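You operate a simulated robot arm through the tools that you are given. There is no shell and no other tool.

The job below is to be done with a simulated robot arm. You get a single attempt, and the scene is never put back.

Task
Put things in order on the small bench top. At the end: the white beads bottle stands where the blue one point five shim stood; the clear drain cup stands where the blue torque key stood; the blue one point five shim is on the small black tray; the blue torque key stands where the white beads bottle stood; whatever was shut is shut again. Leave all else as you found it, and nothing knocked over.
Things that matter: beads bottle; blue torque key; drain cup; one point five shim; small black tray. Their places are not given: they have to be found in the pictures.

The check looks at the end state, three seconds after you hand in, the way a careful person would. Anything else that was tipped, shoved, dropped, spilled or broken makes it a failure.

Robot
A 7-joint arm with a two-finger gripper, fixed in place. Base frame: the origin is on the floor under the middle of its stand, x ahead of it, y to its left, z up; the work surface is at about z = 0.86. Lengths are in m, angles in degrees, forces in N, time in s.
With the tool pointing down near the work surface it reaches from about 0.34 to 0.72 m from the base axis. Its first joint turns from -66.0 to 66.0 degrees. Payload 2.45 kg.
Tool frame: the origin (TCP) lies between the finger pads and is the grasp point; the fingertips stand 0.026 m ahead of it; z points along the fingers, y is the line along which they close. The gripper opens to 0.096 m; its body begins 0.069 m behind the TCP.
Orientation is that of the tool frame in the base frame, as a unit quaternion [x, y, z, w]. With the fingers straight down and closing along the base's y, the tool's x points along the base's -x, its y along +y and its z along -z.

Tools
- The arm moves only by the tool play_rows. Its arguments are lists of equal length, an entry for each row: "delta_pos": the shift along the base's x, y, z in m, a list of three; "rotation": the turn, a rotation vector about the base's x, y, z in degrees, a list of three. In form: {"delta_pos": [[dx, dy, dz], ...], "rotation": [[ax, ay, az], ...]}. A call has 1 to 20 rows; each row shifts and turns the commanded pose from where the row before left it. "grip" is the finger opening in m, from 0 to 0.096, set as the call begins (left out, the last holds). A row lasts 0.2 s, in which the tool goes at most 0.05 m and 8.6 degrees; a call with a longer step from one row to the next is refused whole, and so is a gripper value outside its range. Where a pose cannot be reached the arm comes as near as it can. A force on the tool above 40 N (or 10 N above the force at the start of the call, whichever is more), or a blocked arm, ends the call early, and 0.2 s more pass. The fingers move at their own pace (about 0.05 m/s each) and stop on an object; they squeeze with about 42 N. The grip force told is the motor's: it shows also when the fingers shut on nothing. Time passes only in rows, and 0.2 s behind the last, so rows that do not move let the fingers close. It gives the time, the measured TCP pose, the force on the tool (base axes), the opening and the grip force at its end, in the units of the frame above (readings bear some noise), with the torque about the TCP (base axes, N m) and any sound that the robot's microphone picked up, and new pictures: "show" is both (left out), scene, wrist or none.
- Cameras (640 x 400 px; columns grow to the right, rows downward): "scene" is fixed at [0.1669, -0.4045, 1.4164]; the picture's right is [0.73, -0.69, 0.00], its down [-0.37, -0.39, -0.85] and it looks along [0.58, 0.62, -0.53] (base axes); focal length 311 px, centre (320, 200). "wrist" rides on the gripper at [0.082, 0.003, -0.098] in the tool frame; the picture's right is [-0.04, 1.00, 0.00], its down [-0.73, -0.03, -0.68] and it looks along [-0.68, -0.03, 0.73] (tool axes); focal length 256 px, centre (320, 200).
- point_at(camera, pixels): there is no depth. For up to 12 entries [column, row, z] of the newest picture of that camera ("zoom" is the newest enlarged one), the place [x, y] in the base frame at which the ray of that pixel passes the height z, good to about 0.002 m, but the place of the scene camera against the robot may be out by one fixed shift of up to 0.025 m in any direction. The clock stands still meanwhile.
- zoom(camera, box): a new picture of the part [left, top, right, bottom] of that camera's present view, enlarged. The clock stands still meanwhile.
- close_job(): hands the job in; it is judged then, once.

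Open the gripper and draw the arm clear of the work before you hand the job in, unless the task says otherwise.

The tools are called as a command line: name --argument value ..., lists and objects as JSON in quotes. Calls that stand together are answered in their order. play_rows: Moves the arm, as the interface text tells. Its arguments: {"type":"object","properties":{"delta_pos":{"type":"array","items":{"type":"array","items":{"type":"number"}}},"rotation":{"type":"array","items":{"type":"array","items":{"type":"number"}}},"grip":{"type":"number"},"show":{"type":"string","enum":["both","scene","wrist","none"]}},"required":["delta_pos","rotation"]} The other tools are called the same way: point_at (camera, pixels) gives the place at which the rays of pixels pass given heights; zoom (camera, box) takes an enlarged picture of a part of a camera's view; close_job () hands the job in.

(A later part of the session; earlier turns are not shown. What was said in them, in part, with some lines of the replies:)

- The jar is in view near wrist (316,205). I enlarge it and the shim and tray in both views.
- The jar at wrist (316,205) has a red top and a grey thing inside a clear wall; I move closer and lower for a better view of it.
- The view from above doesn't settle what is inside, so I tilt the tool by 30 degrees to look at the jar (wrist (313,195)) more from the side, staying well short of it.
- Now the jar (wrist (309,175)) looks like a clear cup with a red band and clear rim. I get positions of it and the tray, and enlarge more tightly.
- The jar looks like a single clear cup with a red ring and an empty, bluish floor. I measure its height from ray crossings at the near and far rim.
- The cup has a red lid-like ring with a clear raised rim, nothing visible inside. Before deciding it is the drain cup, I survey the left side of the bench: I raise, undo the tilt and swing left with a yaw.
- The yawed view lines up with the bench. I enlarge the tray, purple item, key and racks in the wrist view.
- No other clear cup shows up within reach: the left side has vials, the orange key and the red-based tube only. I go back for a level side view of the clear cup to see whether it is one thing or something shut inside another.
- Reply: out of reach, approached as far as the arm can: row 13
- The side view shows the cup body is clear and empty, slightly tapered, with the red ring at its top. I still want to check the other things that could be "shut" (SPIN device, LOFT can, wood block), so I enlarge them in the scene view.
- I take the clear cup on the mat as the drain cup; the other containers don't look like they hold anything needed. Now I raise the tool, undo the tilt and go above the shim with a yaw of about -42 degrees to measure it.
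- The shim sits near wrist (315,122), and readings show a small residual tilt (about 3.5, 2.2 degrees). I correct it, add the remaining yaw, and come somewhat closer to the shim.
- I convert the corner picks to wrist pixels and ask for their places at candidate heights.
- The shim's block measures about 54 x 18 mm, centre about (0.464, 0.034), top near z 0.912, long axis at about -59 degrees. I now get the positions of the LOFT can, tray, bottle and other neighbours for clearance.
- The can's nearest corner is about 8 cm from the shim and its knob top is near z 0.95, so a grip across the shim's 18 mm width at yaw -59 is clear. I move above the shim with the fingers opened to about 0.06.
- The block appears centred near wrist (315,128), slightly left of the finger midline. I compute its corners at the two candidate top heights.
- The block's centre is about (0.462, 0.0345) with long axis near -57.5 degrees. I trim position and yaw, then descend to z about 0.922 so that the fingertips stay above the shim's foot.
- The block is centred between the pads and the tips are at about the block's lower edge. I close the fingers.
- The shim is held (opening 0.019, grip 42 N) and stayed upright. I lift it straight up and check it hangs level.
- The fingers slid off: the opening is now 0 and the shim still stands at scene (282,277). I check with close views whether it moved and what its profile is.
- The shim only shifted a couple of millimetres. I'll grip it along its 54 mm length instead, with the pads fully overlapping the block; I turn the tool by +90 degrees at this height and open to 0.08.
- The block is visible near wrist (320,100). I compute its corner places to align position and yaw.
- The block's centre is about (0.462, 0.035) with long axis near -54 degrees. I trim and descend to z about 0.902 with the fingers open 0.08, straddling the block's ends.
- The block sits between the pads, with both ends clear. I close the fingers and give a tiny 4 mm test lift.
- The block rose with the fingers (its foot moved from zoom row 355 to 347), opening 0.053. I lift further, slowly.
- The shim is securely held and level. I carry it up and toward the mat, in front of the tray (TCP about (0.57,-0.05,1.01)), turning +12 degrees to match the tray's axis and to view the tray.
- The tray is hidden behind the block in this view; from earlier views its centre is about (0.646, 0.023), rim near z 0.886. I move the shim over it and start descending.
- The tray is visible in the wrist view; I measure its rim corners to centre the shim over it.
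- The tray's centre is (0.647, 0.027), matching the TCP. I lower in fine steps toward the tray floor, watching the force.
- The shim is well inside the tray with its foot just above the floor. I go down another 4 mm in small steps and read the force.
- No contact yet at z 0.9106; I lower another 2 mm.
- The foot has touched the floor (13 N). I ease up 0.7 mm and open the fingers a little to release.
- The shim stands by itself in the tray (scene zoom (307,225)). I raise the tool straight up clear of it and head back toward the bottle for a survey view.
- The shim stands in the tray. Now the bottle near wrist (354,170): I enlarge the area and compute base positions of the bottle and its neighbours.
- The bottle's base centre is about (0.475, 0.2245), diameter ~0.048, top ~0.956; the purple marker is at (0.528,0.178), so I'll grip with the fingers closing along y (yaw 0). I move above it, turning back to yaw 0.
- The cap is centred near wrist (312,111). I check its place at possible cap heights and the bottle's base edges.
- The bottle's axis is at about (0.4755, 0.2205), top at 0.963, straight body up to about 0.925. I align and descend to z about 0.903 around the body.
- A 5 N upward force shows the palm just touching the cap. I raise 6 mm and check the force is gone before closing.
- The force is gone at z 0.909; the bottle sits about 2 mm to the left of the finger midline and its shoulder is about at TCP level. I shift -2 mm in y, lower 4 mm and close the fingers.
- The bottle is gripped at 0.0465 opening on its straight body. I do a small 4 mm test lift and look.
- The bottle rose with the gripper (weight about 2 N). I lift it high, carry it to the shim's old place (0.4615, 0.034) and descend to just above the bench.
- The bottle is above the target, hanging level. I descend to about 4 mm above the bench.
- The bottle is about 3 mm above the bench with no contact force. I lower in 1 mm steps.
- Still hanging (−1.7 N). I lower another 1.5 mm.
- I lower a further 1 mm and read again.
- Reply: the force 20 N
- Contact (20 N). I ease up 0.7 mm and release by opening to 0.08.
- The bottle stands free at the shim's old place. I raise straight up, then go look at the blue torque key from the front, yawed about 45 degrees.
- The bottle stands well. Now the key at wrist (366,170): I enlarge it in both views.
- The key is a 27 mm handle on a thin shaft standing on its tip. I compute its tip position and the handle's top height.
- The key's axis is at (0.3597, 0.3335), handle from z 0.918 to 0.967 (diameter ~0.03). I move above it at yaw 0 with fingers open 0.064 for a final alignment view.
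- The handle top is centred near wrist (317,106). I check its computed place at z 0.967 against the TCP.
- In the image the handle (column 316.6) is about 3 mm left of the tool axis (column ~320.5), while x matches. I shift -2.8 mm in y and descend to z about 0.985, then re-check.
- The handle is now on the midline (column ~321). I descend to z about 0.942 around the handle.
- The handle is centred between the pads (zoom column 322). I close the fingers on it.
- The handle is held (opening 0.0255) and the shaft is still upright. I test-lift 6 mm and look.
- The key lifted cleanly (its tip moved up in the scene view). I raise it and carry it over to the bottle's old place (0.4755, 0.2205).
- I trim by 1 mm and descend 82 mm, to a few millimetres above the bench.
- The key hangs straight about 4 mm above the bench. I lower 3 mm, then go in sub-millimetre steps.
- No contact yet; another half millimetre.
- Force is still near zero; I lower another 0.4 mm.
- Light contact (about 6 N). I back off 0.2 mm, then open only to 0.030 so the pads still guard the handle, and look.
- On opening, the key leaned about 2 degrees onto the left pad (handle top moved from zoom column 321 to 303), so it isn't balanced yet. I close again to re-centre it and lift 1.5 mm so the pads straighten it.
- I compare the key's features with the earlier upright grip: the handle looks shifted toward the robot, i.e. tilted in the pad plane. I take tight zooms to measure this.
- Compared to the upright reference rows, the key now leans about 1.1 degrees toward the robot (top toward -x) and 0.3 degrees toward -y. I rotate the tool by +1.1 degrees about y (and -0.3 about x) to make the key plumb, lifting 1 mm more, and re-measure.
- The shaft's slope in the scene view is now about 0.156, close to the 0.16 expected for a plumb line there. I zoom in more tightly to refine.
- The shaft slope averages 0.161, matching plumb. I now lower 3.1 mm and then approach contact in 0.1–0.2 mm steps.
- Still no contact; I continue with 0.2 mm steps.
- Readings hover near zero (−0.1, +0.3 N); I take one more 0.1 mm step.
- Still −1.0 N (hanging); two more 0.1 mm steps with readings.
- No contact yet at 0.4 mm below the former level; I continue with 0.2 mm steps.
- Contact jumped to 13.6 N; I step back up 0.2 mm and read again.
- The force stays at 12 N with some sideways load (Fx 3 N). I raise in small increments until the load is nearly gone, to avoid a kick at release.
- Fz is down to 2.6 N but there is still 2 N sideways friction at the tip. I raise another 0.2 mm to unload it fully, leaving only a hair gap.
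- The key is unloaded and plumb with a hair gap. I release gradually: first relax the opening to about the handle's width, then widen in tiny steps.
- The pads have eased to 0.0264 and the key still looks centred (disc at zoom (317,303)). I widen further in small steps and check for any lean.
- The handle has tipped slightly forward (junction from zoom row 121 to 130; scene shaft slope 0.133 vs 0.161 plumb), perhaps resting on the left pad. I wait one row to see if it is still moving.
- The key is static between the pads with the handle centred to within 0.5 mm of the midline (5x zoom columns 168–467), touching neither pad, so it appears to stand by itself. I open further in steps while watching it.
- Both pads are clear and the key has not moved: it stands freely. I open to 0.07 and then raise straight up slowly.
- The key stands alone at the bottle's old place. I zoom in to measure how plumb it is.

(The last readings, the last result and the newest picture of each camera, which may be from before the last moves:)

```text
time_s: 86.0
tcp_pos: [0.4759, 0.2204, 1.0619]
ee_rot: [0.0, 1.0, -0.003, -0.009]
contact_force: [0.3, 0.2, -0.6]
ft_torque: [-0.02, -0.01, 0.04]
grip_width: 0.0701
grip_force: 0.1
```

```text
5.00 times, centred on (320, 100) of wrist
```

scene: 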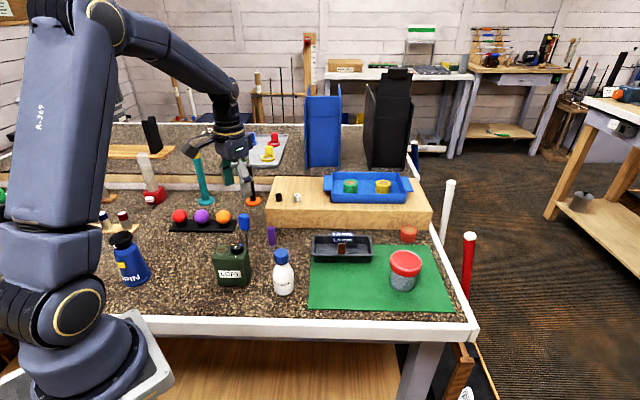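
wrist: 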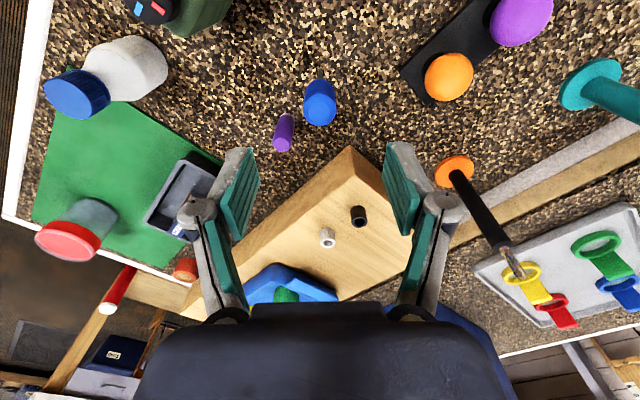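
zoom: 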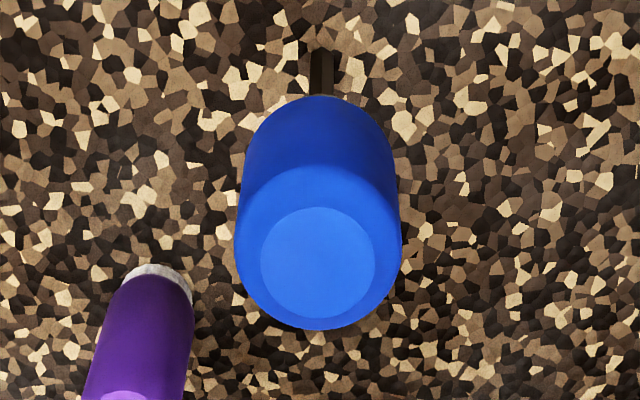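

The key is plumb within measurement (slope 0.143 vs 0.158, neighbour marker similar). I now level the tool again, and travel high over to the drain cup for a fresh look.

play_rows --delta_pos '[[0, 0, 0.02], [0.01, -0.04, 0], [0.01, -0.045, 0], [0.01, -0.045, 0], [0.01, -0.045, 0], [0.01, -0.045, 0], [0.01, -0.045, 0], [0.01, -0.045, 0], [0.005, -0.04, 0], [0, 0, 0]]' --rotation '[[0.3, -1.1, 0], [0, 0, 0], [0, 0, 0], [0, 0, 0], [0, 0, 0], [0, 0, 0], [0, 0, 0], [0, 0, 0], [0, 0, 0], [0, 0, 0]]' --grip 0.096 --show "both"

zoom --camera "wrist" --box '[200, 100, 440, 260]'

zoom --camera "scene" --box '[232, 210, 267, 250]'

```text
time_s: 88.2
tcp_pos: [0.5533, -0.1297, 1.0782]
ee_rot: [-0.001, 1.0, 0.0, 0.0]
contact_force: [-0.1, 0.1, 0.6]
ft_torque: [0.02, -0.02, -0.01]
grip_width: 0.0955
grip_force: 0.1
```

scene: 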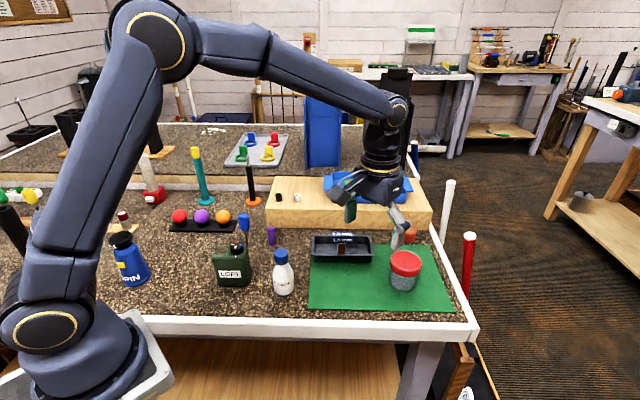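
wrist: 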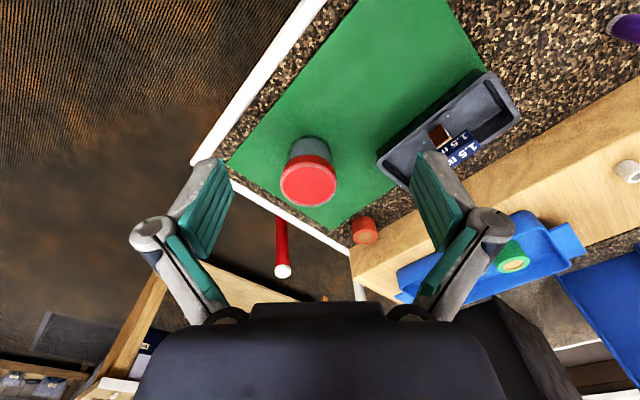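

```text
2.50 times, centred on (320, 180) of wrist
```

zoom: 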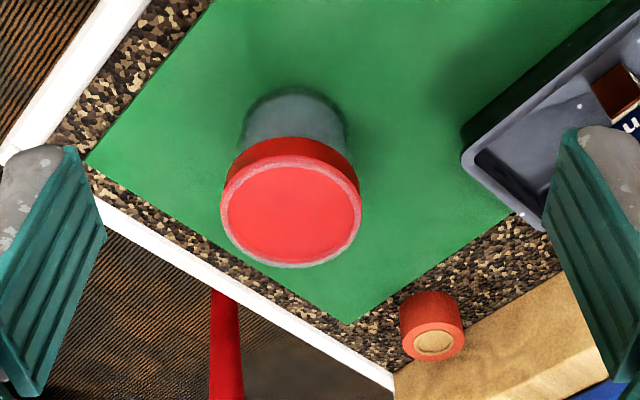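

```text
10.00 times, centred on (250, 230) of scene
```

zoom: 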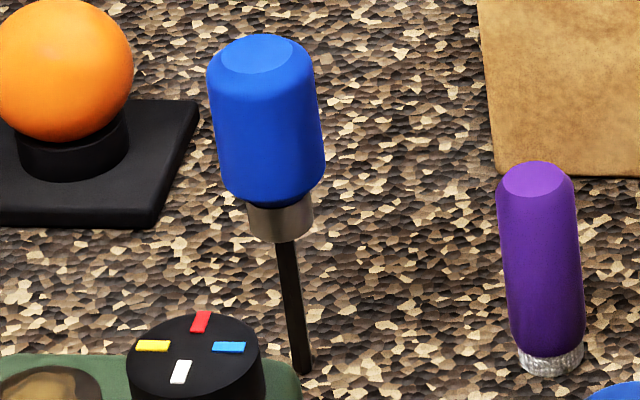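

The key hasn't moved. Now I compute the cup's position: lid centre at wrist (308,184), base near edge (311,136).

point_at --camera "wrist" --pixels '[[308.4, 184, 0.935], [308.4, 184, 0.945], [310.8, 136, 0.861], [280, 184.8, 0.935], [336.8, 182, 0.935], [288.4, 156, 0.87], [331.2, 156, 0.87], [289, 260, 0.88], [284, 248, 0.9], [205, 165, 0.86], [345, 250, 0.86], [352, 232, 0.86]]'

```text
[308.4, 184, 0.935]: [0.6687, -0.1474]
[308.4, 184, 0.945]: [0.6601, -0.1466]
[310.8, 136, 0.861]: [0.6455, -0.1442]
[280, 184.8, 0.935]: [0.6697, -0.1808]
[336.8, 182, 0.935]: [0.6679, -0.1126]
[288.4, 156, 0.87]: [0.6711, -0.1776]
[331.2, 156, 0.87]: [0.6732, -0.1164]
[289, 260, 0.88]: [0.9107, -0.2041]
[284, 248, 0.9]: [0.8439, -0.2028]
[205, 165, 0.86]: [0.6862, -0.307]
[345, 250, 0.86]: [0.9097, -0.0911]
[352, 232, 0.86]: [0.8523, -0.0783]
```

The cup's axis is about (0.672, -0.1475), top diameter ~0.067. I move above it with the fingers fully open along y and check alignment at z about 1.0.

play_rows --delta_pos '[[0.04, -0.006, -0.01], [0.04, -0.006, -0.02], [0.039, -0.0058, -0.03], [0, 0, -0.01], [0, 0, 0]]' --rotation '[[0, 0, 0], [0, 0, 0], [0, 0, 0], [0, 0, 0], [0, 0, 0]]' --grip 0.096 --show "both"

zoom --camera "wrist" --box '[200, 80, 440, 240]'

```text
time_s: 89.4
tcp_pos: [0.6708, -0.1473, 1.0116]
ee_rot: [0.0, 1.0, -0.001, 0.001]
contact_force: [-0.3, 0.0, -0.3]
ft_torque: [0.01, 0.01, 0.03]
grip_width: 0.096
grip_force: 0.1
```

scene: 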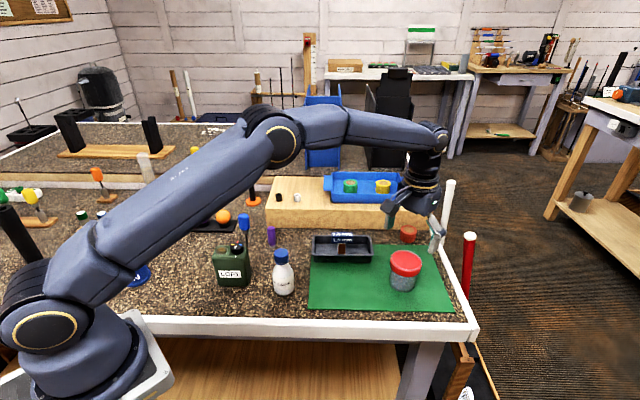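
wrist: 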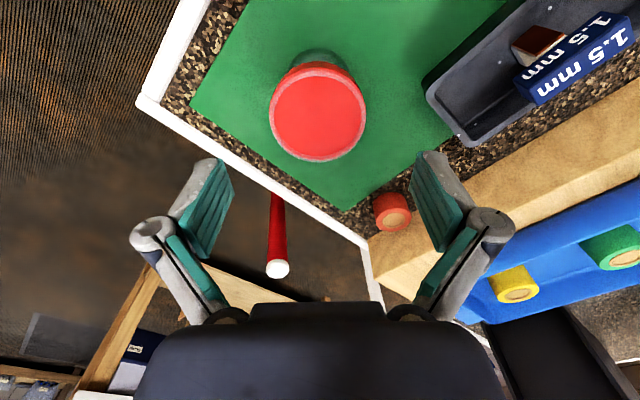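

```text
2.50 times, centred on (320, 160) of wrist
```

zoom: 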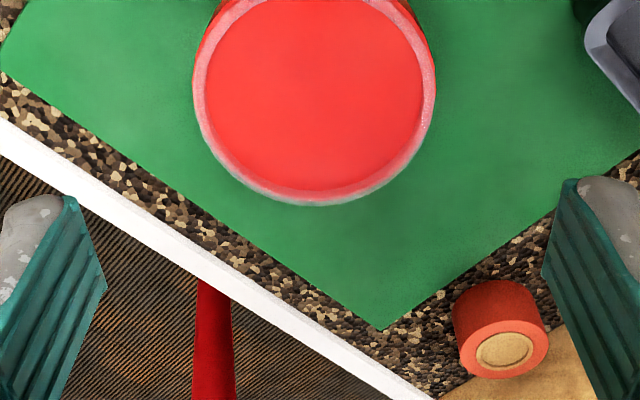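

The cup's top ellipse spans wrist columns 269–367, rows 62–162. I compute its near, far, left and right rim points.

point_at --camera "wrist" --pixels '[[318, 62, 0.932], [315, 162.5, 0.937], [269, 115, 0.937], [367, 108, 0.937], [320, 48, 0.861], [398, 212, 0.89], [375, 205, 0.89]]'

zoom --camera "wrist" --box '[250, 35, 390, 175]'

```text
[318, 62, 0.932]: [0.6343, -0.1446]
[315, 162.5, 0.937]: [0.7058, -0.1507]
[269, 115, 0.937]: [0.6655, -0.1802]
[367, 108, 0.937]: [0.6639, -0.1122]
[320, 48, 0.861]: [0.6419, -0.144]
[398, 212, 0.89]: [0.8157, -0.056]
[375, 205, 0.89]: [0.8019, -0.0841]
```

```text
2.86 times, centred on (320, 105) of wrist
```

zoom: 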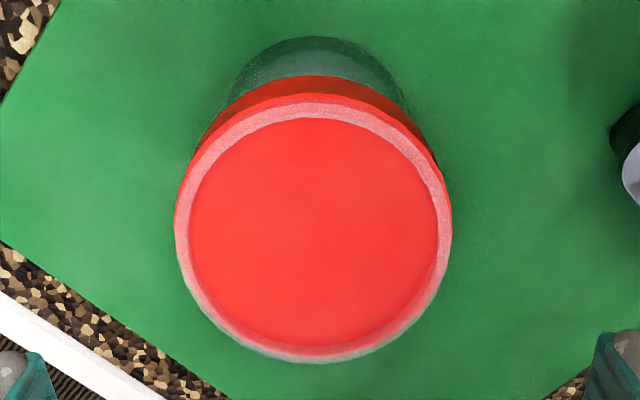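

The cup's axis is at about (0.672, -0.148), within 2 mm of the TCP. I trim and descend to z about 0.914, with the pads around the red ring.

play_rows --delta_pos '[[0.001, -0.0012, -0.02], [0, 0, -0.03], [0, 0, -0.03], [0, 0, -0.0175], [0, 0, 0]]' --rotation '[[0, 0, 0], [0, 0, 0], [0, 0, 0], [0, 0, 0], [0, 0, 0]]' --show "both"

zoom --camera "wrist" --box '[180, 60, 460, 260]'

zoom --camera "scene" --box '[350, 200, 460, 310]'

```text
time_s: 90.6
tcp_pos: [0.6727, -0.149, 0.9136]
ee_rot: [0.0, 1.0, 0.0, 0.001]
contact_force: [0.2, 0.3, -0.2]
ft_torque: [0.01, -0.02, 0.02]
grip_width: 0.096
grip_force: 0.0
```

scene: 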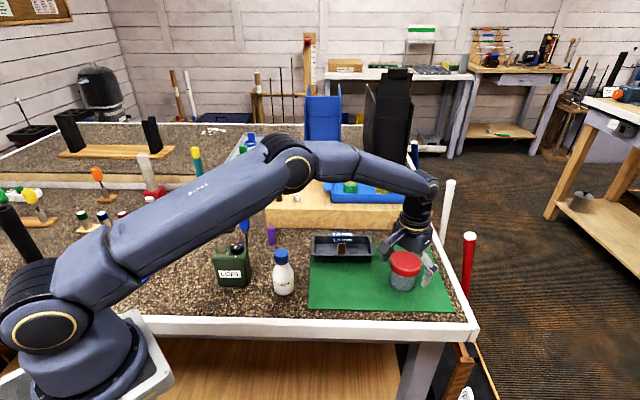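
wrist: 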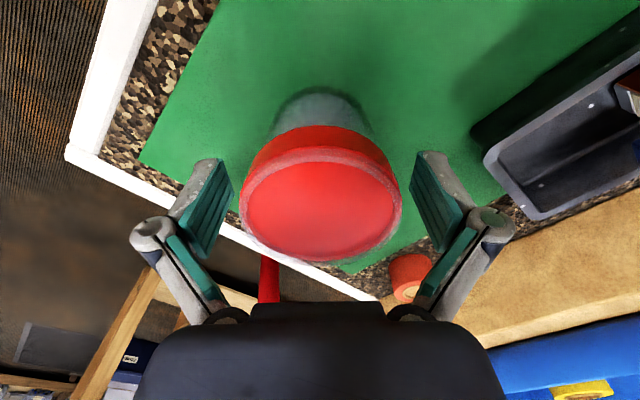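

```text
2.00 times, centred on (320, 160) of wrist
```

zoom: 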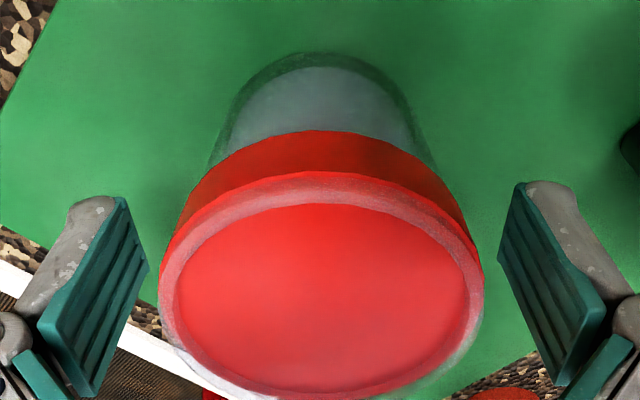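

```text
3.64 times, centred on (405, 255) of scene
```

zoom: 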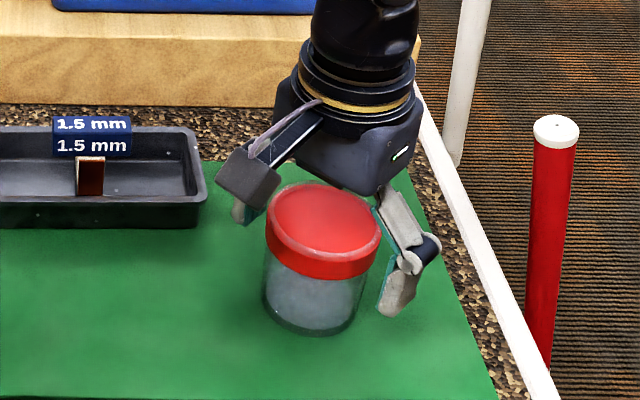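

The ring is centred between the pads (zoom 160–484 vs pads 148–498). I close and do a small test lift.

play_rows --delta_pos '[[0, 0, 0], [0, 0, 0], [0, 0, 0], [0, 0, 0], [0, 0, 0.002], [0, 0, 0.002], [0, 0, 0.002], [0, 0, 0]]' --rotation '[[0, 0, 0], [0, 0, 0], [0, 0, 0], [0, 0, 0], [0, 0, 0], [0, 0, 0], [0, 0, 0], [0, 0, 0]]' --grip 0.0 --show "both"

zoom --camera "wrist" --box '[180, 60, 460, 260]'

zoom --camera "scene" --box '[350, 200, 460, 310]'

```text
time_s: 92.4
tcp_pos: [0.6727, -0.1488, 0.9219]
ee_rot: [0.0, 1.0, 0.0, 0.001]
contact_force: [-0.1, 0.4, -0.2]
ft_torque: [0.02, -0.01, -0.01]
grip_width: 0.0641
grip_force: 41.8
```

scene: 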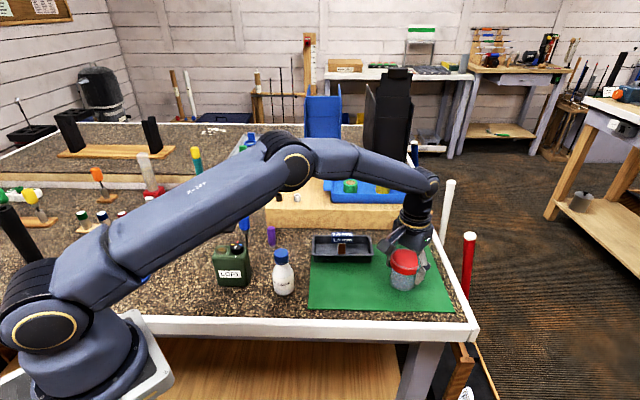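
wrist: 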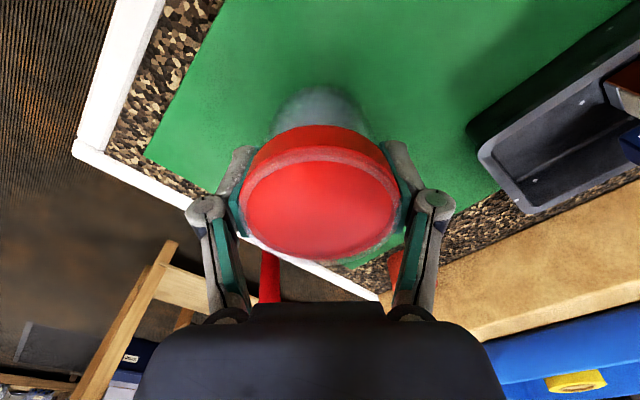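

```text
2.00 times, centred on (320, 160) of wrist
```

zoom: 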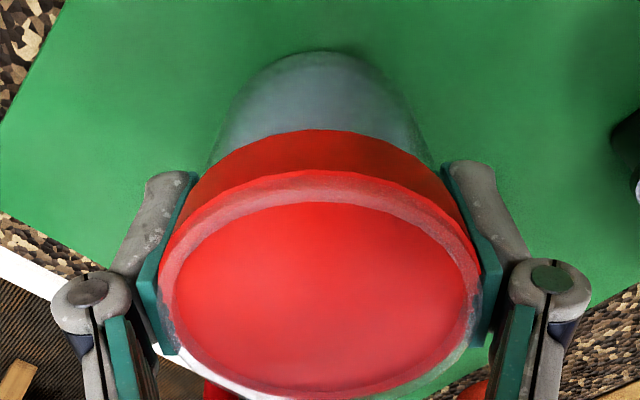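

```text
3.64 times, centred on (405, 255) of scene
```

zoom: 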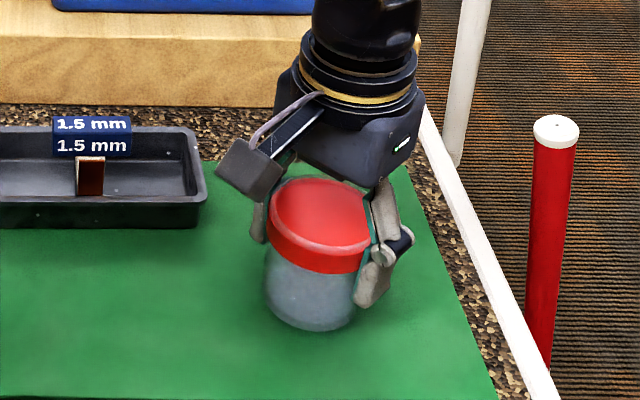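

The base edge stayed fixed relative to the gripper (zoom row ~52), so the whole cup seems lifted. I lift 25 mm more and verify.

play_rows --delta_pos '[[0, 0, 0.005], [0, 0, 0.01], [0, 0, 0.01], [0, 0, 0]]' --rotation '[[0, 0, 0], [0, 0, 0], [0, 0, 0], [0, 0, 0]]' --show "both"

zoom --camera "scene" --box '[350, 190, 460, 310]'

zoom --camera "wrist" --box '[180, 60, 460, 260]'

```text
time_s: 93.4
tcp_pos: [0.6707, -0.1487, 0.9457]
ee_rot: [0.0, 1.0, 0.0, 0.002]
contact_force: [0.3, -0.5, -0.9]
ft_torque: [-0.02, -0.05, 0.0]
grip_width: 0.064
grip_force: 42.2
```

scene: 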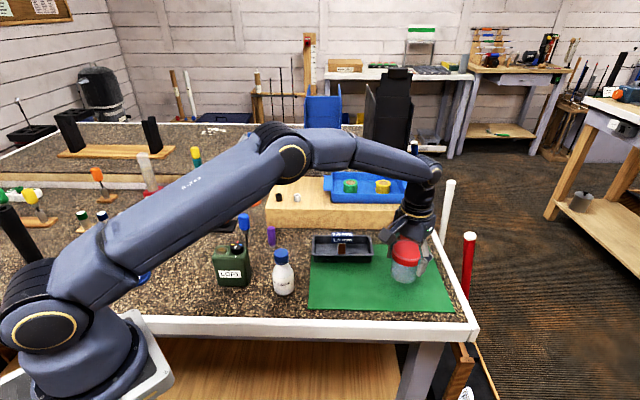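
wrist: 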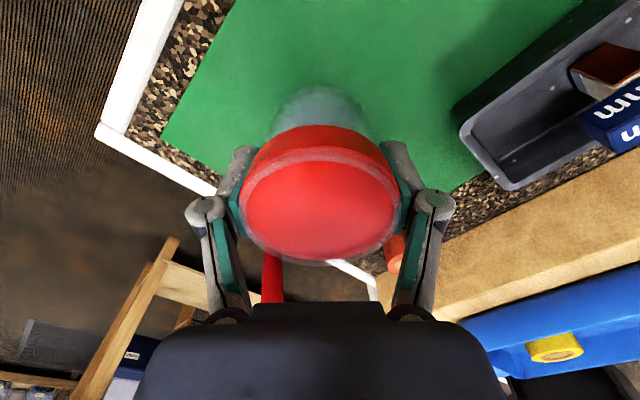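

```text
3.33 times, centred on (405, 250) of scene
```

zoom: 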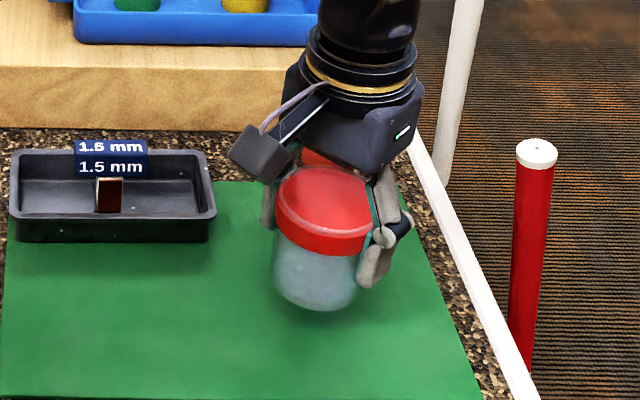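

```text
2.00 times, centred on (320, 160) of wrist
```

zoom: 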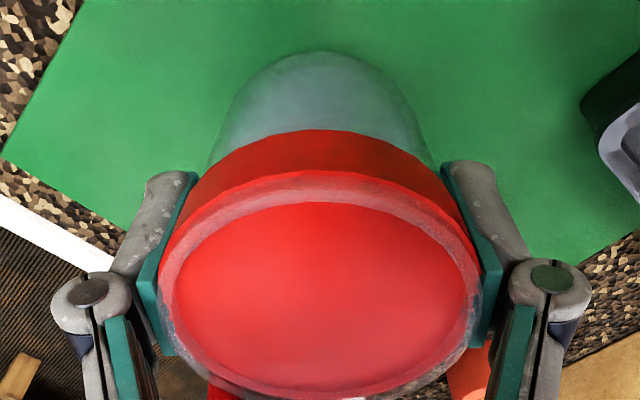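

The whole cup is in the air and nothing was left behind on the mat. I zoom closely on the clear body once more to be sure nothing is nested inside.

zoom --camera "scene" --box '[388, 235, 424, 290]'

zoom --camera "wrist" --box '[265, 80, 375, 160]'

```text
7.27 times, centred on (406, 262) of scene
```

zoom: 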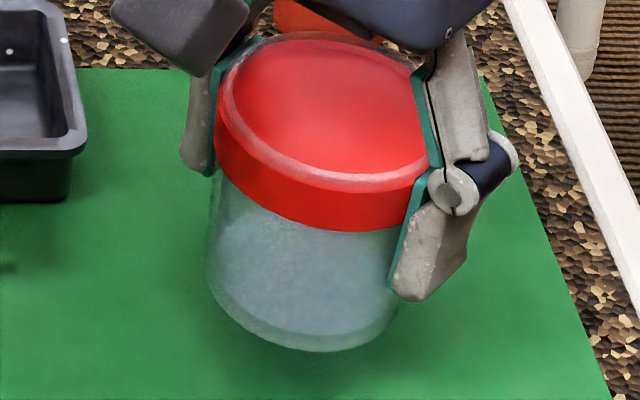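

```text
5.00 times, centred on (320, 120) of wrist
```

zoom: 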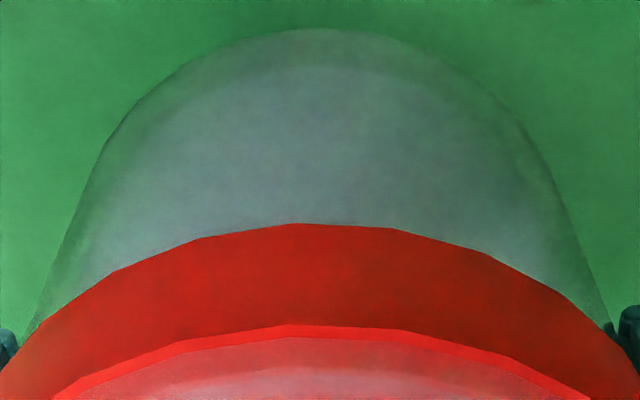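

The body is one clear, empty cup; I take it as the drain cup. I lift it to z about 1.09 and carry it over the clear middle of the bench to the key's old place (0.3597, 0.3335), turning +45 degrees on the way so that the fingers stay parallel to the ball rail.

play_rows --delta_pos '[[0, 0, 0.045], [0, 0, 0.05], [0, 0, 0.05], [-0.028, 0.0299, 0], [-0.028, 0.0299, 0], [-0.028, 0.0299, 0], [-0.028, 0.0299, 0], [-0.028, 0.0299, 0], [-0.028, 0.0299, 0], [-0.028, 0.0299, 0], [-0.028, 0.0299, 0], [-0.028, 0.0298, 0], [0, 0, 0]]' --rotation '[[0, 0, 0], [0, 0, 0], [0, 0, 0], [0, 0, 5], [0, 0, 5], [0, 0, 5], [0, 0, 5], [0, 0, 5], [0, 0, 5], [0, 0, 5], [0, 0, 5], [0, 0, 5], [0, 0, 0]]' --show "both"

zoom --camera "scene" --box '[200, 150, 440, 310]'

```text
time_s: 96.2
tcp_pos: [0.4197, 0.121, 1.0914]
ee_rot: [-0.384, 0.923, 0.0, 0.001]
contact_force: [-0.3, 0.8, -0.6]
ft_torque: [-0.02, 0.03, 0.0]
grip_width: 0.0639
grip_force: 41.8
```

scene: 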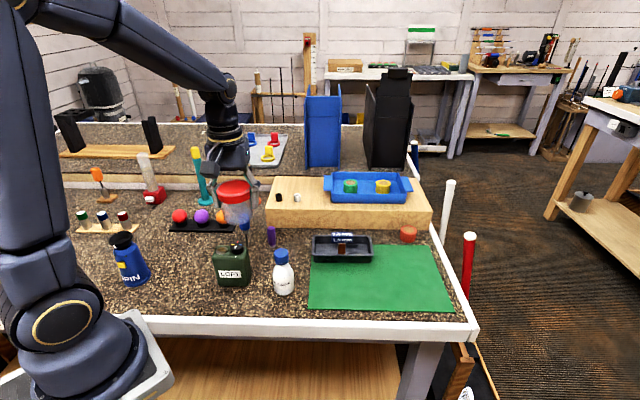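
wrist: 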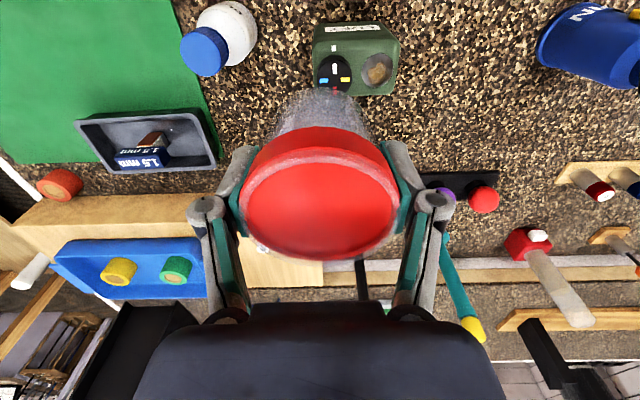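

```text
2.50 times, centred on (320, 230) of scene
```

zoom: 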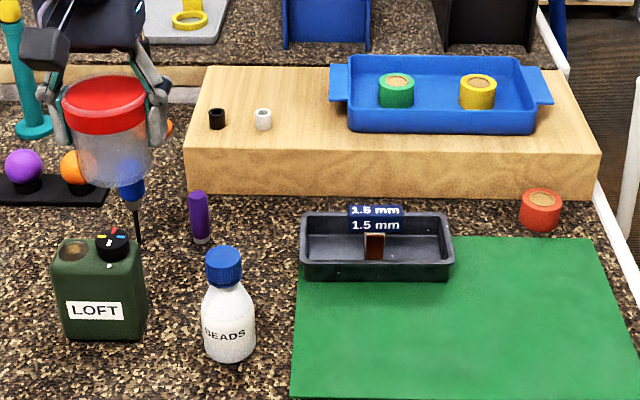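

Everything else is undisturbed and the key still stands (seen through the cup). I continue to above the target.

play_rows --delta_pos '[[-0.01, 0.0354, 0], [-0.01, 0.0354, 0], [-0.01, 0.0354, 0], [-0.01, 0.0354, 0], [-0.01, 0.0354, 0], [-0.01, 0.0355, -0.01], [0, 0, -0.02], [0, 0, 0]]' --rotation '[[0, 0, 0], [0, 0, 0], [0, 0, 0], [0, 0, 0], [0, 0, 0], [0, 0, 0], [0, 0, 0], [0, 0, 0]]' --show "both"

zoom --camera "scene" --box '[90, 150, 290, 290]'

```text
time_s: 98.0
tcp_pos: [0.36, 0.3322, 1.061]
ee_rot: [-0.382, 0.924, 0.0, 0.0]
contact_force: [-0.3, 0.1, -0.2]
ft_torque: [0.0, -0.02, 0.0]
grip_width: 0.064
grip_force: 42.2
```

scene: 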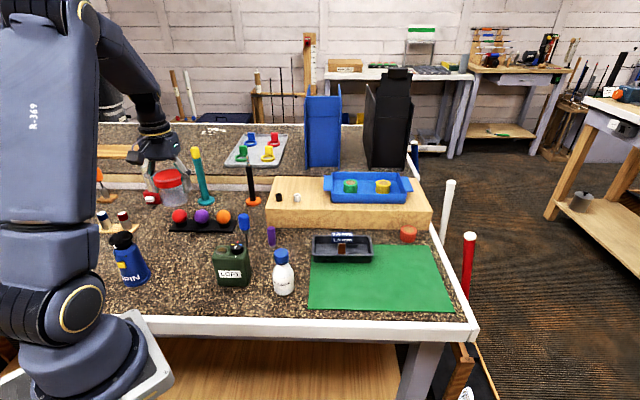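
wrist: 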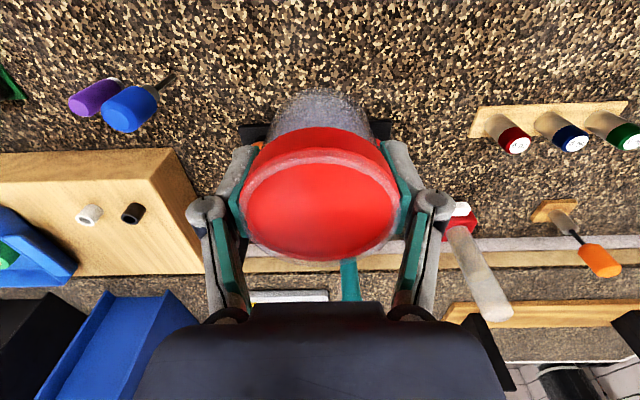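

```text
2.86 times, centred on (190, 220) of scene
```

zoom: 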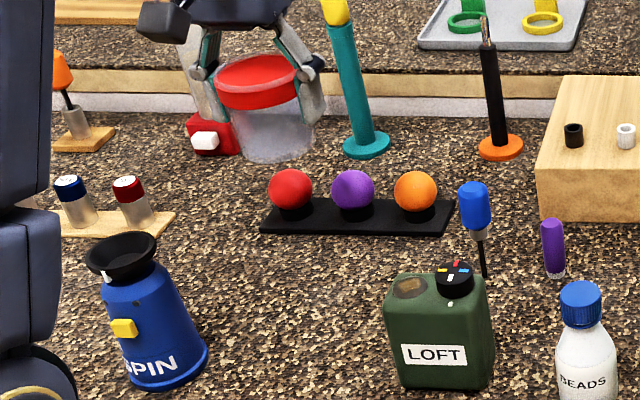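

I check the SPIN device's position and height relative to where the camera and fingers will go before descending.

point_at --camera "scene" --pixels '[[121, 240, 0.97], [121, 240, 0.98], [142, 280, 0.86], [122, 285, 0.86], [152, 278, 0.86]]'

```text
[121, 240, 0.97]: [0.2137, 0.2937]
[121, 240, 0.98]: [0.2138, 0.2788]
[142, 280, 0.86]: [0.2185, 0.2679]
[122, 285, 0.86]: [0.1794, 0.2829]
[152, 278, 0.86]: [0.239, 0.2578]
```

SPIN is centred near (0.23, 0.295), well clear of the camera and fingers. I descend to about 1 cm above the bench.

play_rows --delta_pos '[[0, 0, -0.04], [0, 0, -0.04], [0, 0, -0.035], [0, 0, -0.018], [0, 0, 0]]' --rotation '[[0, 0, 0], [0, 0, 0], [0, 0, 0], [0, 0, 0], [0, 0, 0]]' --show "both"

zoom --camera "scene" --box '[100, 170, 260, 290]'

```text
time_s: 99.2
tcp_pos: [0.3594, 0.3321, 0.9276]
ee_rot: [-0.384, 0.923, 0.0, 0.001]
contact_force: [0.3, -0.8, -0.6]
ft_torque: [0.02, 0.03, -0.03]
grip_width: 0.0639
grip_force: 41.7
```

scene: 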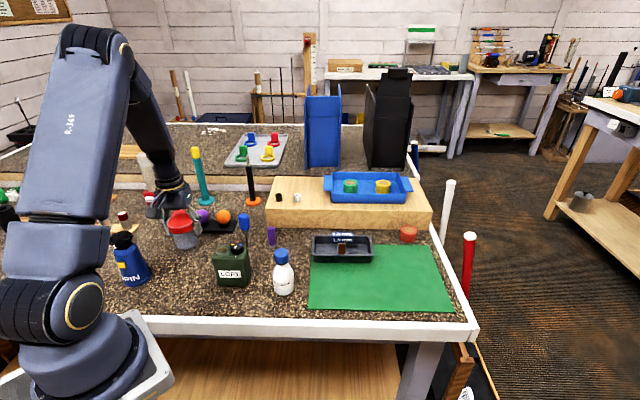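
wrist: 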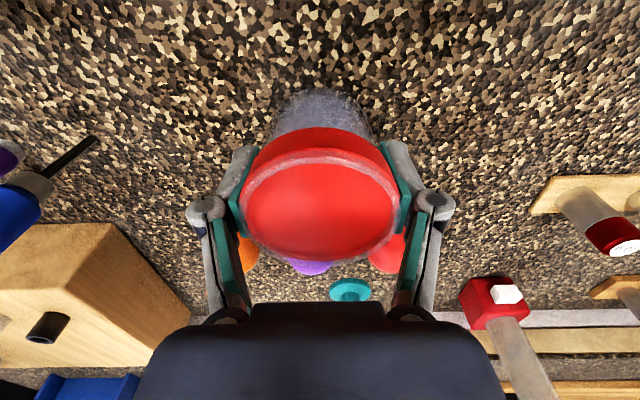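

```text
3.33 times, centred on (180, 230) of scene
```

zoom: 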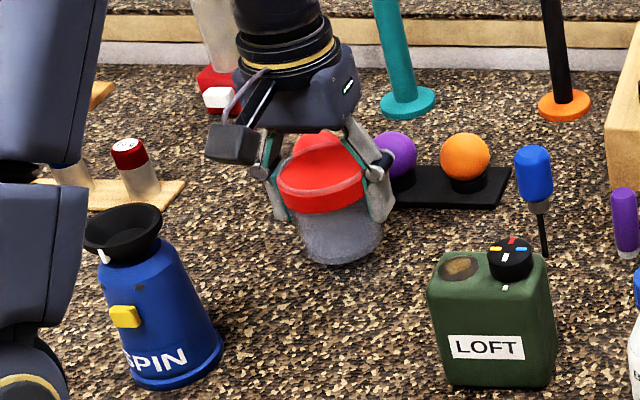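

The cup hangs about 13 mm above the bench at the right place. I lower 12 mm and then creep.

play_rows --delta_pos '[[0, 0, -0.006], [0, 0, -0.004], [0, 0, -0.002], [0, 0, 0]]' --rotation '[[0, 0, 0], [0, 0, 0], [0, 0, 0], [0, 0, 0]]' --show "none"

play_rows --delta_pos '[[0, 0, -0.001], [0, 0, 0]]' --rotation '[[0, 0, 0], [0, 0, 0]]' --show "none"

```text
time_s: 100.2
tcp_pos: [0.36, 0.3319, 0.915]
ee_rot: [-0.383, 0.924, 0.001, 0.001]
contact_force: [0.1, 0.1, -0.4]
ft_torque: [0.04, -0.01, 0.0]
grip_width: 0.0639
grip_force: 42.0
```

```text
time_s: 100.8
tcp_pos: [0.3603, 0.3317, 0.9153]
ee_rot: [-0.383, 0.924, 0.0, 0.001]
contact_force: [-0.4, -0.3, -0.3]
ft_torque: [0.0, 0.01, 0.02]
grip_width: 0.064
grip_force: 42.1
```

No contact yet; I lower in further half-millimetre to one-millimetre steps.

play_rows --delta_pos '[[0, 0, -0.0007], [0, 0, 0]]' --rotation '[[0, 0, 0], [0, 0, 0]]' --show "none"

play_rows --delta_pos '[[0, 0, -0.0005], [0, 0, 0]]' --rotation '[[0, 0, 0], [0, 0, 0]]' --show "none"

```text
time_s: 101.4
tcp_pos: [0.3588, 0.3317, 0.9136]
ee_rot: [-0.383, 0.924, 0.001, 0.0]
contact_force: [1.1, -0.6, -0.2]
ft_torque: [0.02, 0.01, 0.02]
grip_width: 0.0638
grip_force: 42.1
```

```text
time_s: 102.0
tcp_pos: [0.3598, 0.3325, 0.9134]
ee_rot: [-0.384, 0.923, 0.0, 0.0]
contact_force: [-0.8, -0.4, -0.5]
ft_torque: [0.03, -0.01, -0.02]
grip_width: 0.0639
grip_force: 42.7
```

Still hanging; I keep stepping down by 0.5 mm.

play_rows --delta_pos '[[0, 0, -0.0005], [0, 0, 0]]' --rotation '[[0, 0, 0], [0, 0, 0]]' --show "none"

play_rows --delta_pos '[[0, 0, -0.0005], [0, 0, 0]]' --rotation '[[0, 0, 0], [0, 0, 0]]' --show "none"

```text
time_s: 102.6
tcp_pos: [0.3599, 0.3324, 0.9126]
ee_rot: [-0.384, 0.923, 0.0, 0.001]
contact_force: [-0.4, 0.2, -0.7]
ft_torque: [0.01, 0.02, 0.0]
grip_width: 0.0641
grip_force: 42.3
```

```text
time_s: 103.2
tcp_pos: [0.3605, 0.332, 0.9125]
ee_rot: [-0.383, 0.924, 0.0, 0.001]
contact_force: [-0.1, 0.5, -1.5]
ft_torque: [0.03, 0.02, 0.0]
grip_width: 0.064
grip_force: 42.3
```

Still no contact (mat thickness to make up); two more 0.5 mm steps.

play_rows --delta_pos '[[0, 0, -0.0005], [0, 0, 0]]' --rotation '[[0, 0, 0], [0, 0, 0]]' --show "none"

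play_rows --delta_pos '[[0, 0, -0.0005], [0, 0, 0]]' --rotation '[[0, 0, 0], [0, 0, 0]]' --show "both"

zoom --camera "scene" --box '[150, 190, 220, 260]'

```text
time_s: 103.8
tcp_pos: [0.3605, 0.3327, 0.9115]
ee_rot: [-0.384, 0.924, 0.0, 0.001]
contact_force: [0.2, -0.4, -0.4]
ft_torque: [-0.01, -0.02, 0.01]
grip_width: 0.0639
grip_force: 42.4
```

```text
time_s: 104.4
tcp_pos: [0.359, 0.3313, 0.9108]
ee_rot: [-0.383, 0.924, 0.0, 0.001]
contact_force: [0.4, 0.2, -0.1]
ft_torque: [0.03, 0.0, 0.01]
grip_width: 0.064
grip_force: 42.0
```

scene: 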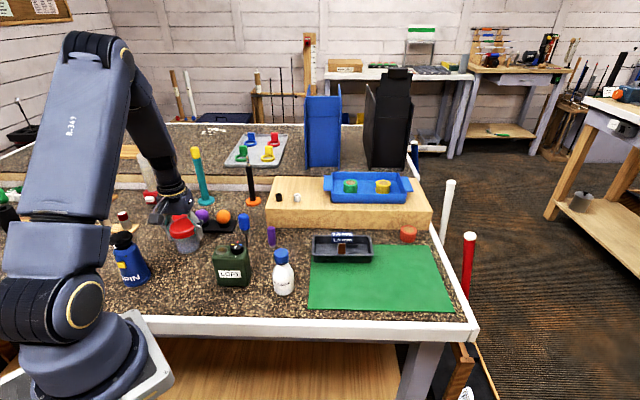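
wrist: 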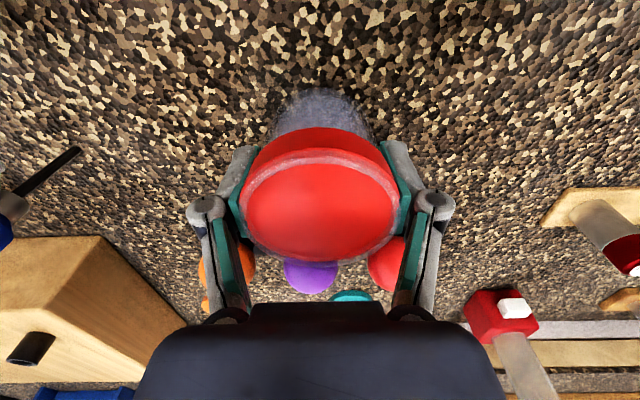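

```text
5.71 times, centred on (185, 225) of scene
```

zoom: 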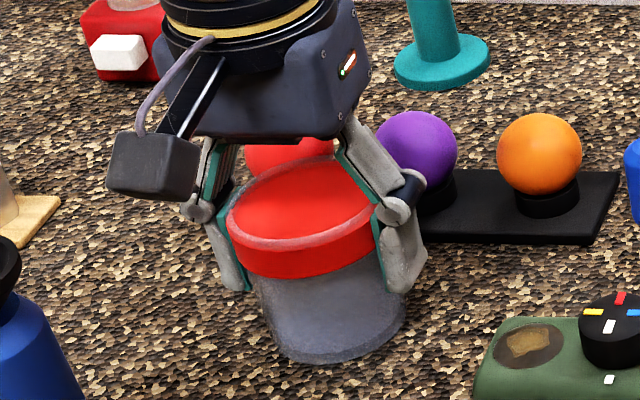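

Still no contact, about 3 mm below the pick height; the mat may be that thick. I continue in 0.5 mm steps.

play_rows --delta_pos '[[0, 0, -0.0005], [0, 0, 0]]' --rotation '[[0, 0, 0], [0, 0, 0]]' --show "none"

play_rows --delta_pos '[[0, 0, -0.0005], [0, 0, 0]]' --rotation '[[0, 0, 0], [0, 0, 0]]' --show "none"

play_rows --delta_pos '[[0, 0, -0.0005], [0, 0, 0]]' --rotation '[[0, 0, 0], [0, 0, 0]]' --show "none"

```text
time_s: 105.0
tcp_pos: [0.3586, 0.332, 0.9099]
ee_rot: [-0.384, 0.923, 0.001, 0.001]
contact_force: [-0.5, -0.1, 0.4]
ft_torque: [0.02, 0.0, 0.01]
grip_width: 0.064
grip_force: 41.8
```

```text
time_s: 105.6
tcp_pos: [0.361, 0.331, 0.9104]
ee_rot: [-0.383, 0.924, 0.001, 0.001]
contact_force: [0.6, 0.5, 0.2]
ft_torque: [0.02, 0.0, 0.01]
grip_width: 0.0641
grip_force: 42.0
```

```text
time_s: 106.2
tcp_pos: [0.3599, 0.3326, 0.91]
ee_rot: [-0.384, 0.923, 0.001, 0.001]
contact_force: [-2.8, -2.2, 13.1]
ft_torque: [-0.2, 0.06, 0.03]
grip_width: 0.0638
grip_force: 42.0
```

Contact at 13 N. I ease up 0.4 mm and open the fingers to 0.088.

play_rows --delta_pos '[[0, 0, 0.0004], [0, 0, 0]]' --rotation '[[0, 0, 0], [0, 0, 0]]' --show "none"

play_rows --delta_pos '[[0, 0, 0], [0, 0, 0], [0, 0, 0]]' --rotation '[[0, 0, 0], [0, 0, 0], [0, 0, 0]]' --grip 0.088 --show "both"

zoom --camera "scene" --box '[150, 190, 220, 260]'

zoom --camera "wrist" --box '[180, 60, 460, 260]'

```text
time_s: 106.8
tcp_pos: [0.359, 0.332, 0.9107]
ee_rot: [-0.382, 0.924, 0.001, 0.001]
contact_force: [0.8, 1.8, 5.3]
ft_torque: [0.0, -0.08, -0.01]
grip_width: 0.064
grip_force: 41.3
```

```text
time_s: 107.6
tcp_pos: [0.3606, 0.3317, 0.9094]
ee_rot: [-0.382, 0.924, 0.0, 0.001]
contact_force: [0.4, 0.1, 0.2]
ft_torque: [0.01, 0.0, 0.01]
grip_width: 0.0881
grip_force: 0.0
```

scene: 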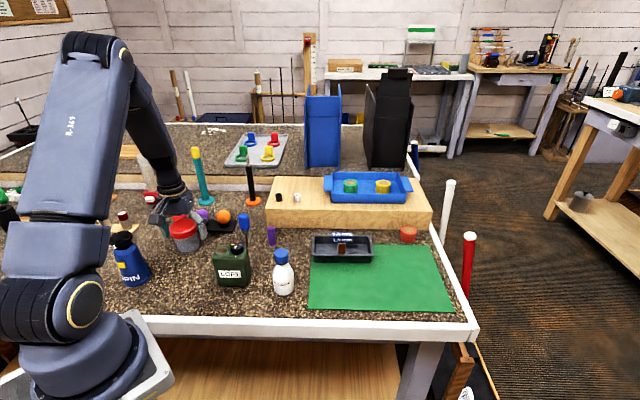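
wrist: 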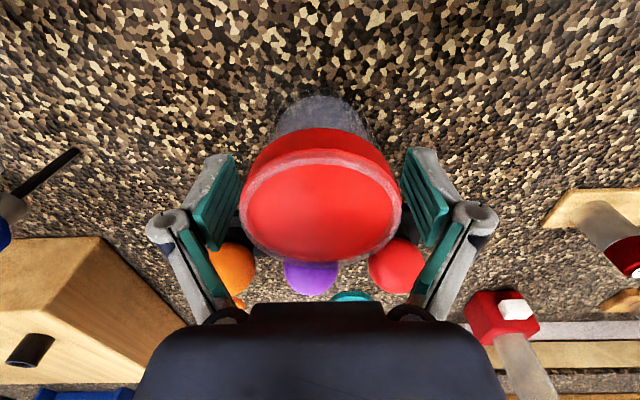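

```text
5.71 times, centred on (185, 225) of scene
```

zoom: 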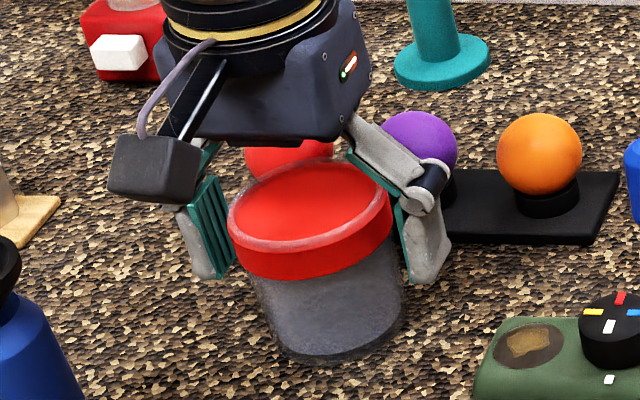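

```text
2.00 times, centred on (320, 160) of wrist
```

zoom: 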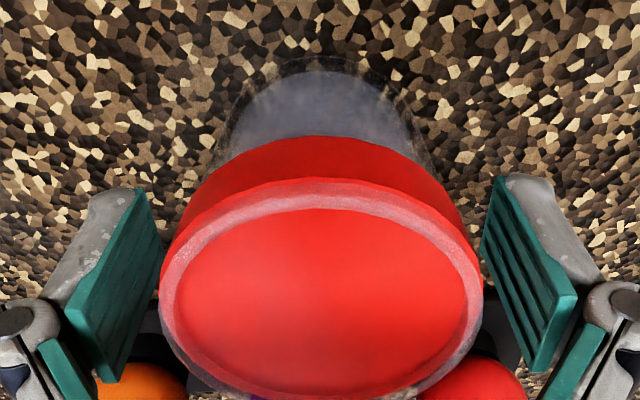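

The cup stands free. I raise straight up, clear of it, and take a look at the whole bench.

play_rows --delta_pos '[[0, 0, 0.01], [0, 0, 0.02], [0, 0, 0.04], [0, 0, 0.045], [0, 0, 0.045], [0, 0, 0.04], [-0.01, -0.03, 0.02], [-0.01, -0.04, 0.02], [0, -0.04, 0], [0, -0.04, 0], [0, -0.04, 0], [0, 0, 0]]' --rotation '[[0, 0, 0], [0, 0, 0], [0, 0, 0], [0, 0, 0], [0, 0, 0], [0, 0, 0], [0, 0, 0], [0, 0, 0], [0, 0, 0], [0, 0, 0], [0, 0, 0], [0, 0, 0]]' --show "both"

zoom --camera "scene" --box '[70, 140, 300, 300]'

zoom --camera "scene" --box '[240, 150, 480, 320]'

```text
time_s: 110.2
tcp_pos: [0.3391, 0.1427, 1.1519]
ee_rot: [-0.383, 0.924, 0.0, 0.002]
contact_force: [-0.2, 0.8, 0.8]
ft_torque: [0.0, 0.0, -0.05]
grip_width: 0.0879
grip_force: 0.1
```

scene: 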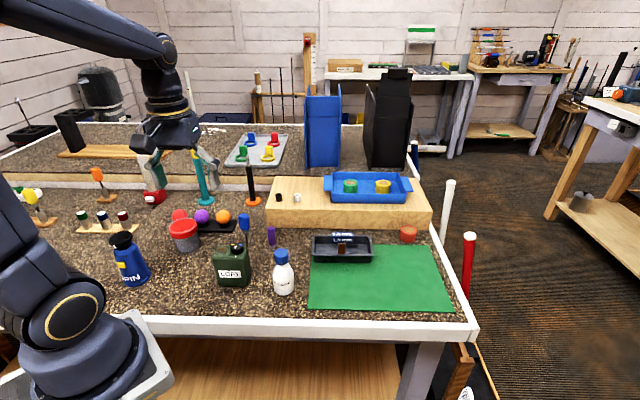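
wrist: 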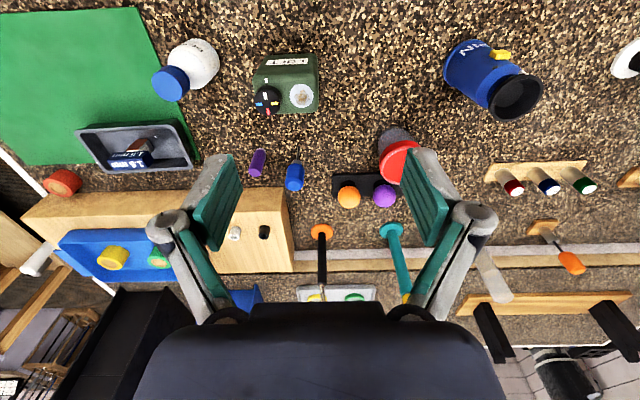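

```text
2.50 times, centred on (185, 220) of scene
```

zoom: 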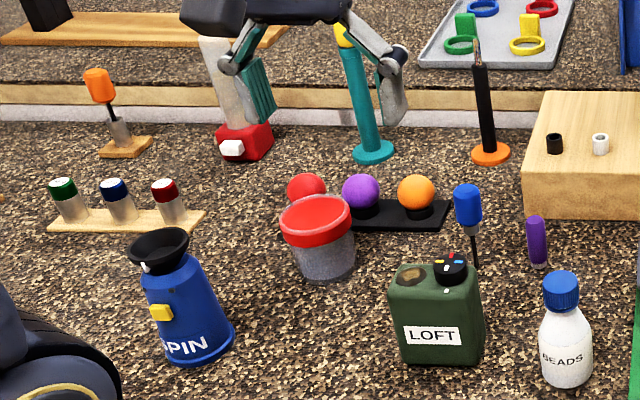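

```text
2.35 times, centred on (360, 235) of scene
```

zoom: 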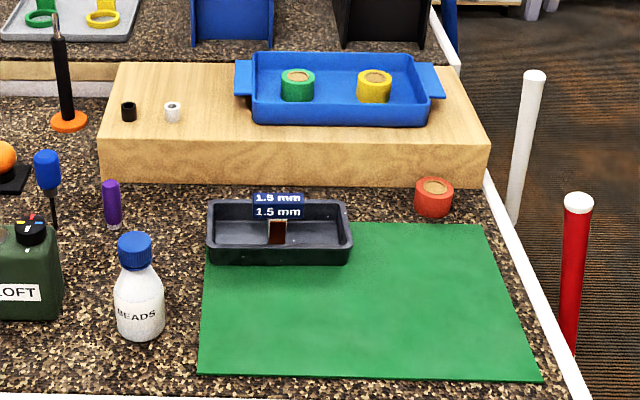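

All four moves are in place: the bottle is at the shim's spot (scene (283,272)), the key at the bottle's spot (244,225), the cup with its lid still on at the key's spot (184,235), and the shim in the tray (342,245). The marker, can, SPIN, rail and tape rolls are where they were. I take one last close look at the key and cup while raising the arm a bit more.

play_rows --delta_pos '[[0, -0.02, 0.02], [0, -0.02, 0.02], [0, 0, 0], [0, 0, 0]]' --rotation '[[0, 0, 0], [0, 0, 0], [0, 0, 0], [0, 0, 0]]' --grip 0.096 --show "scene"

zoom --camera "scene" --box '[160, 195, 300, 300]'

zoom --camera "scene" --box '[232, 210, 267, 250]'

```text
time_s: 111.2
tcp_pos: [0.3395, 0.1007, 1.1896]
ee_rot: [-0.383, 0.924, 0.0, 0.001]
contact_force: [0.2, 0.1, 0.5]
ft_torque: [-0.01, 0.01, 0.03]
grip_width: 0.0959
grip_force: 0.1
```

scene: 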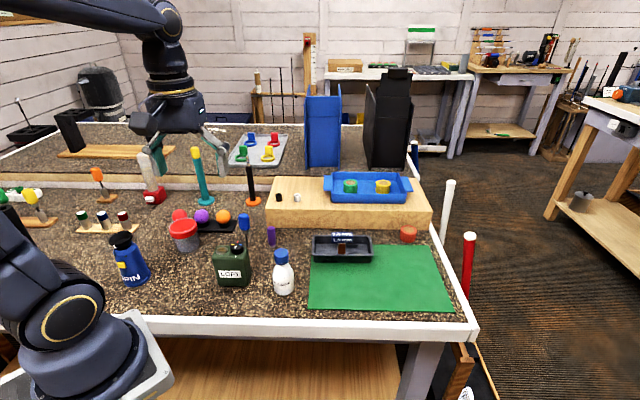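

```text
3.81 times, centred on (230, 248) of scene
```

zoom: 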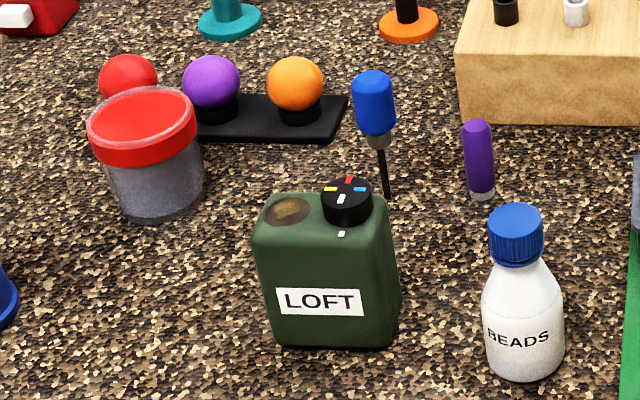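

```text
10.00 times, centred on (250, 230) of scene
```

zoom: 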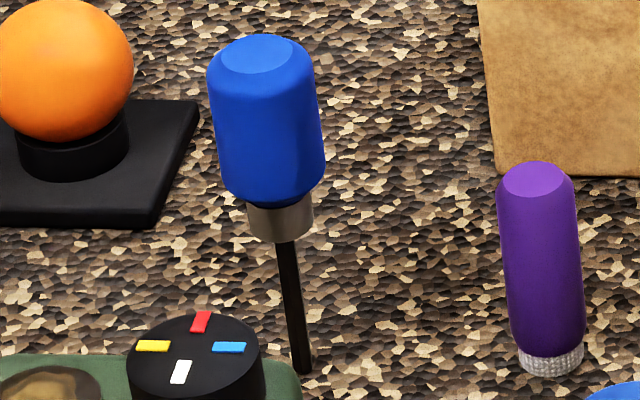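

The key stands unchanged, the cup and bottle are upright in their new places, the shim stands in the tray, the gripper is open and the arm is well above the work. I hand the job in.

close_job

```text
The job is handed in.
```

I handed the job in with all four pieces at their target spots. The result of the check isn't known to me.

- **Shim:** it stands near the centre of the small black tray. My first grip slipped, and the shim stayed upright.
- **Beads bottle:** it stands where the shim stood.
- **Torque key:** it stands on its own tip where the bottle stood. It leaned on the first release, so I regripped it and set it straighter. It then stayed unmoved for about 27 seconds, up to hand-in.
- **Drain cup:** it stands where the key stood.

**Identifying the cup:** nothing on the bench was labelled as the drain cup. I took it to be the clear, red-topped cup on the green mat, because it was the only clear cup in reach and it was empty. If you meant another object, that move is wrong.

**Shut things:** the red top stayed on the cup the whole time, and I opened nothing else.

In the last pictures nothing else looked tipped or moved. The gripper is open and the arm is well above the bench.
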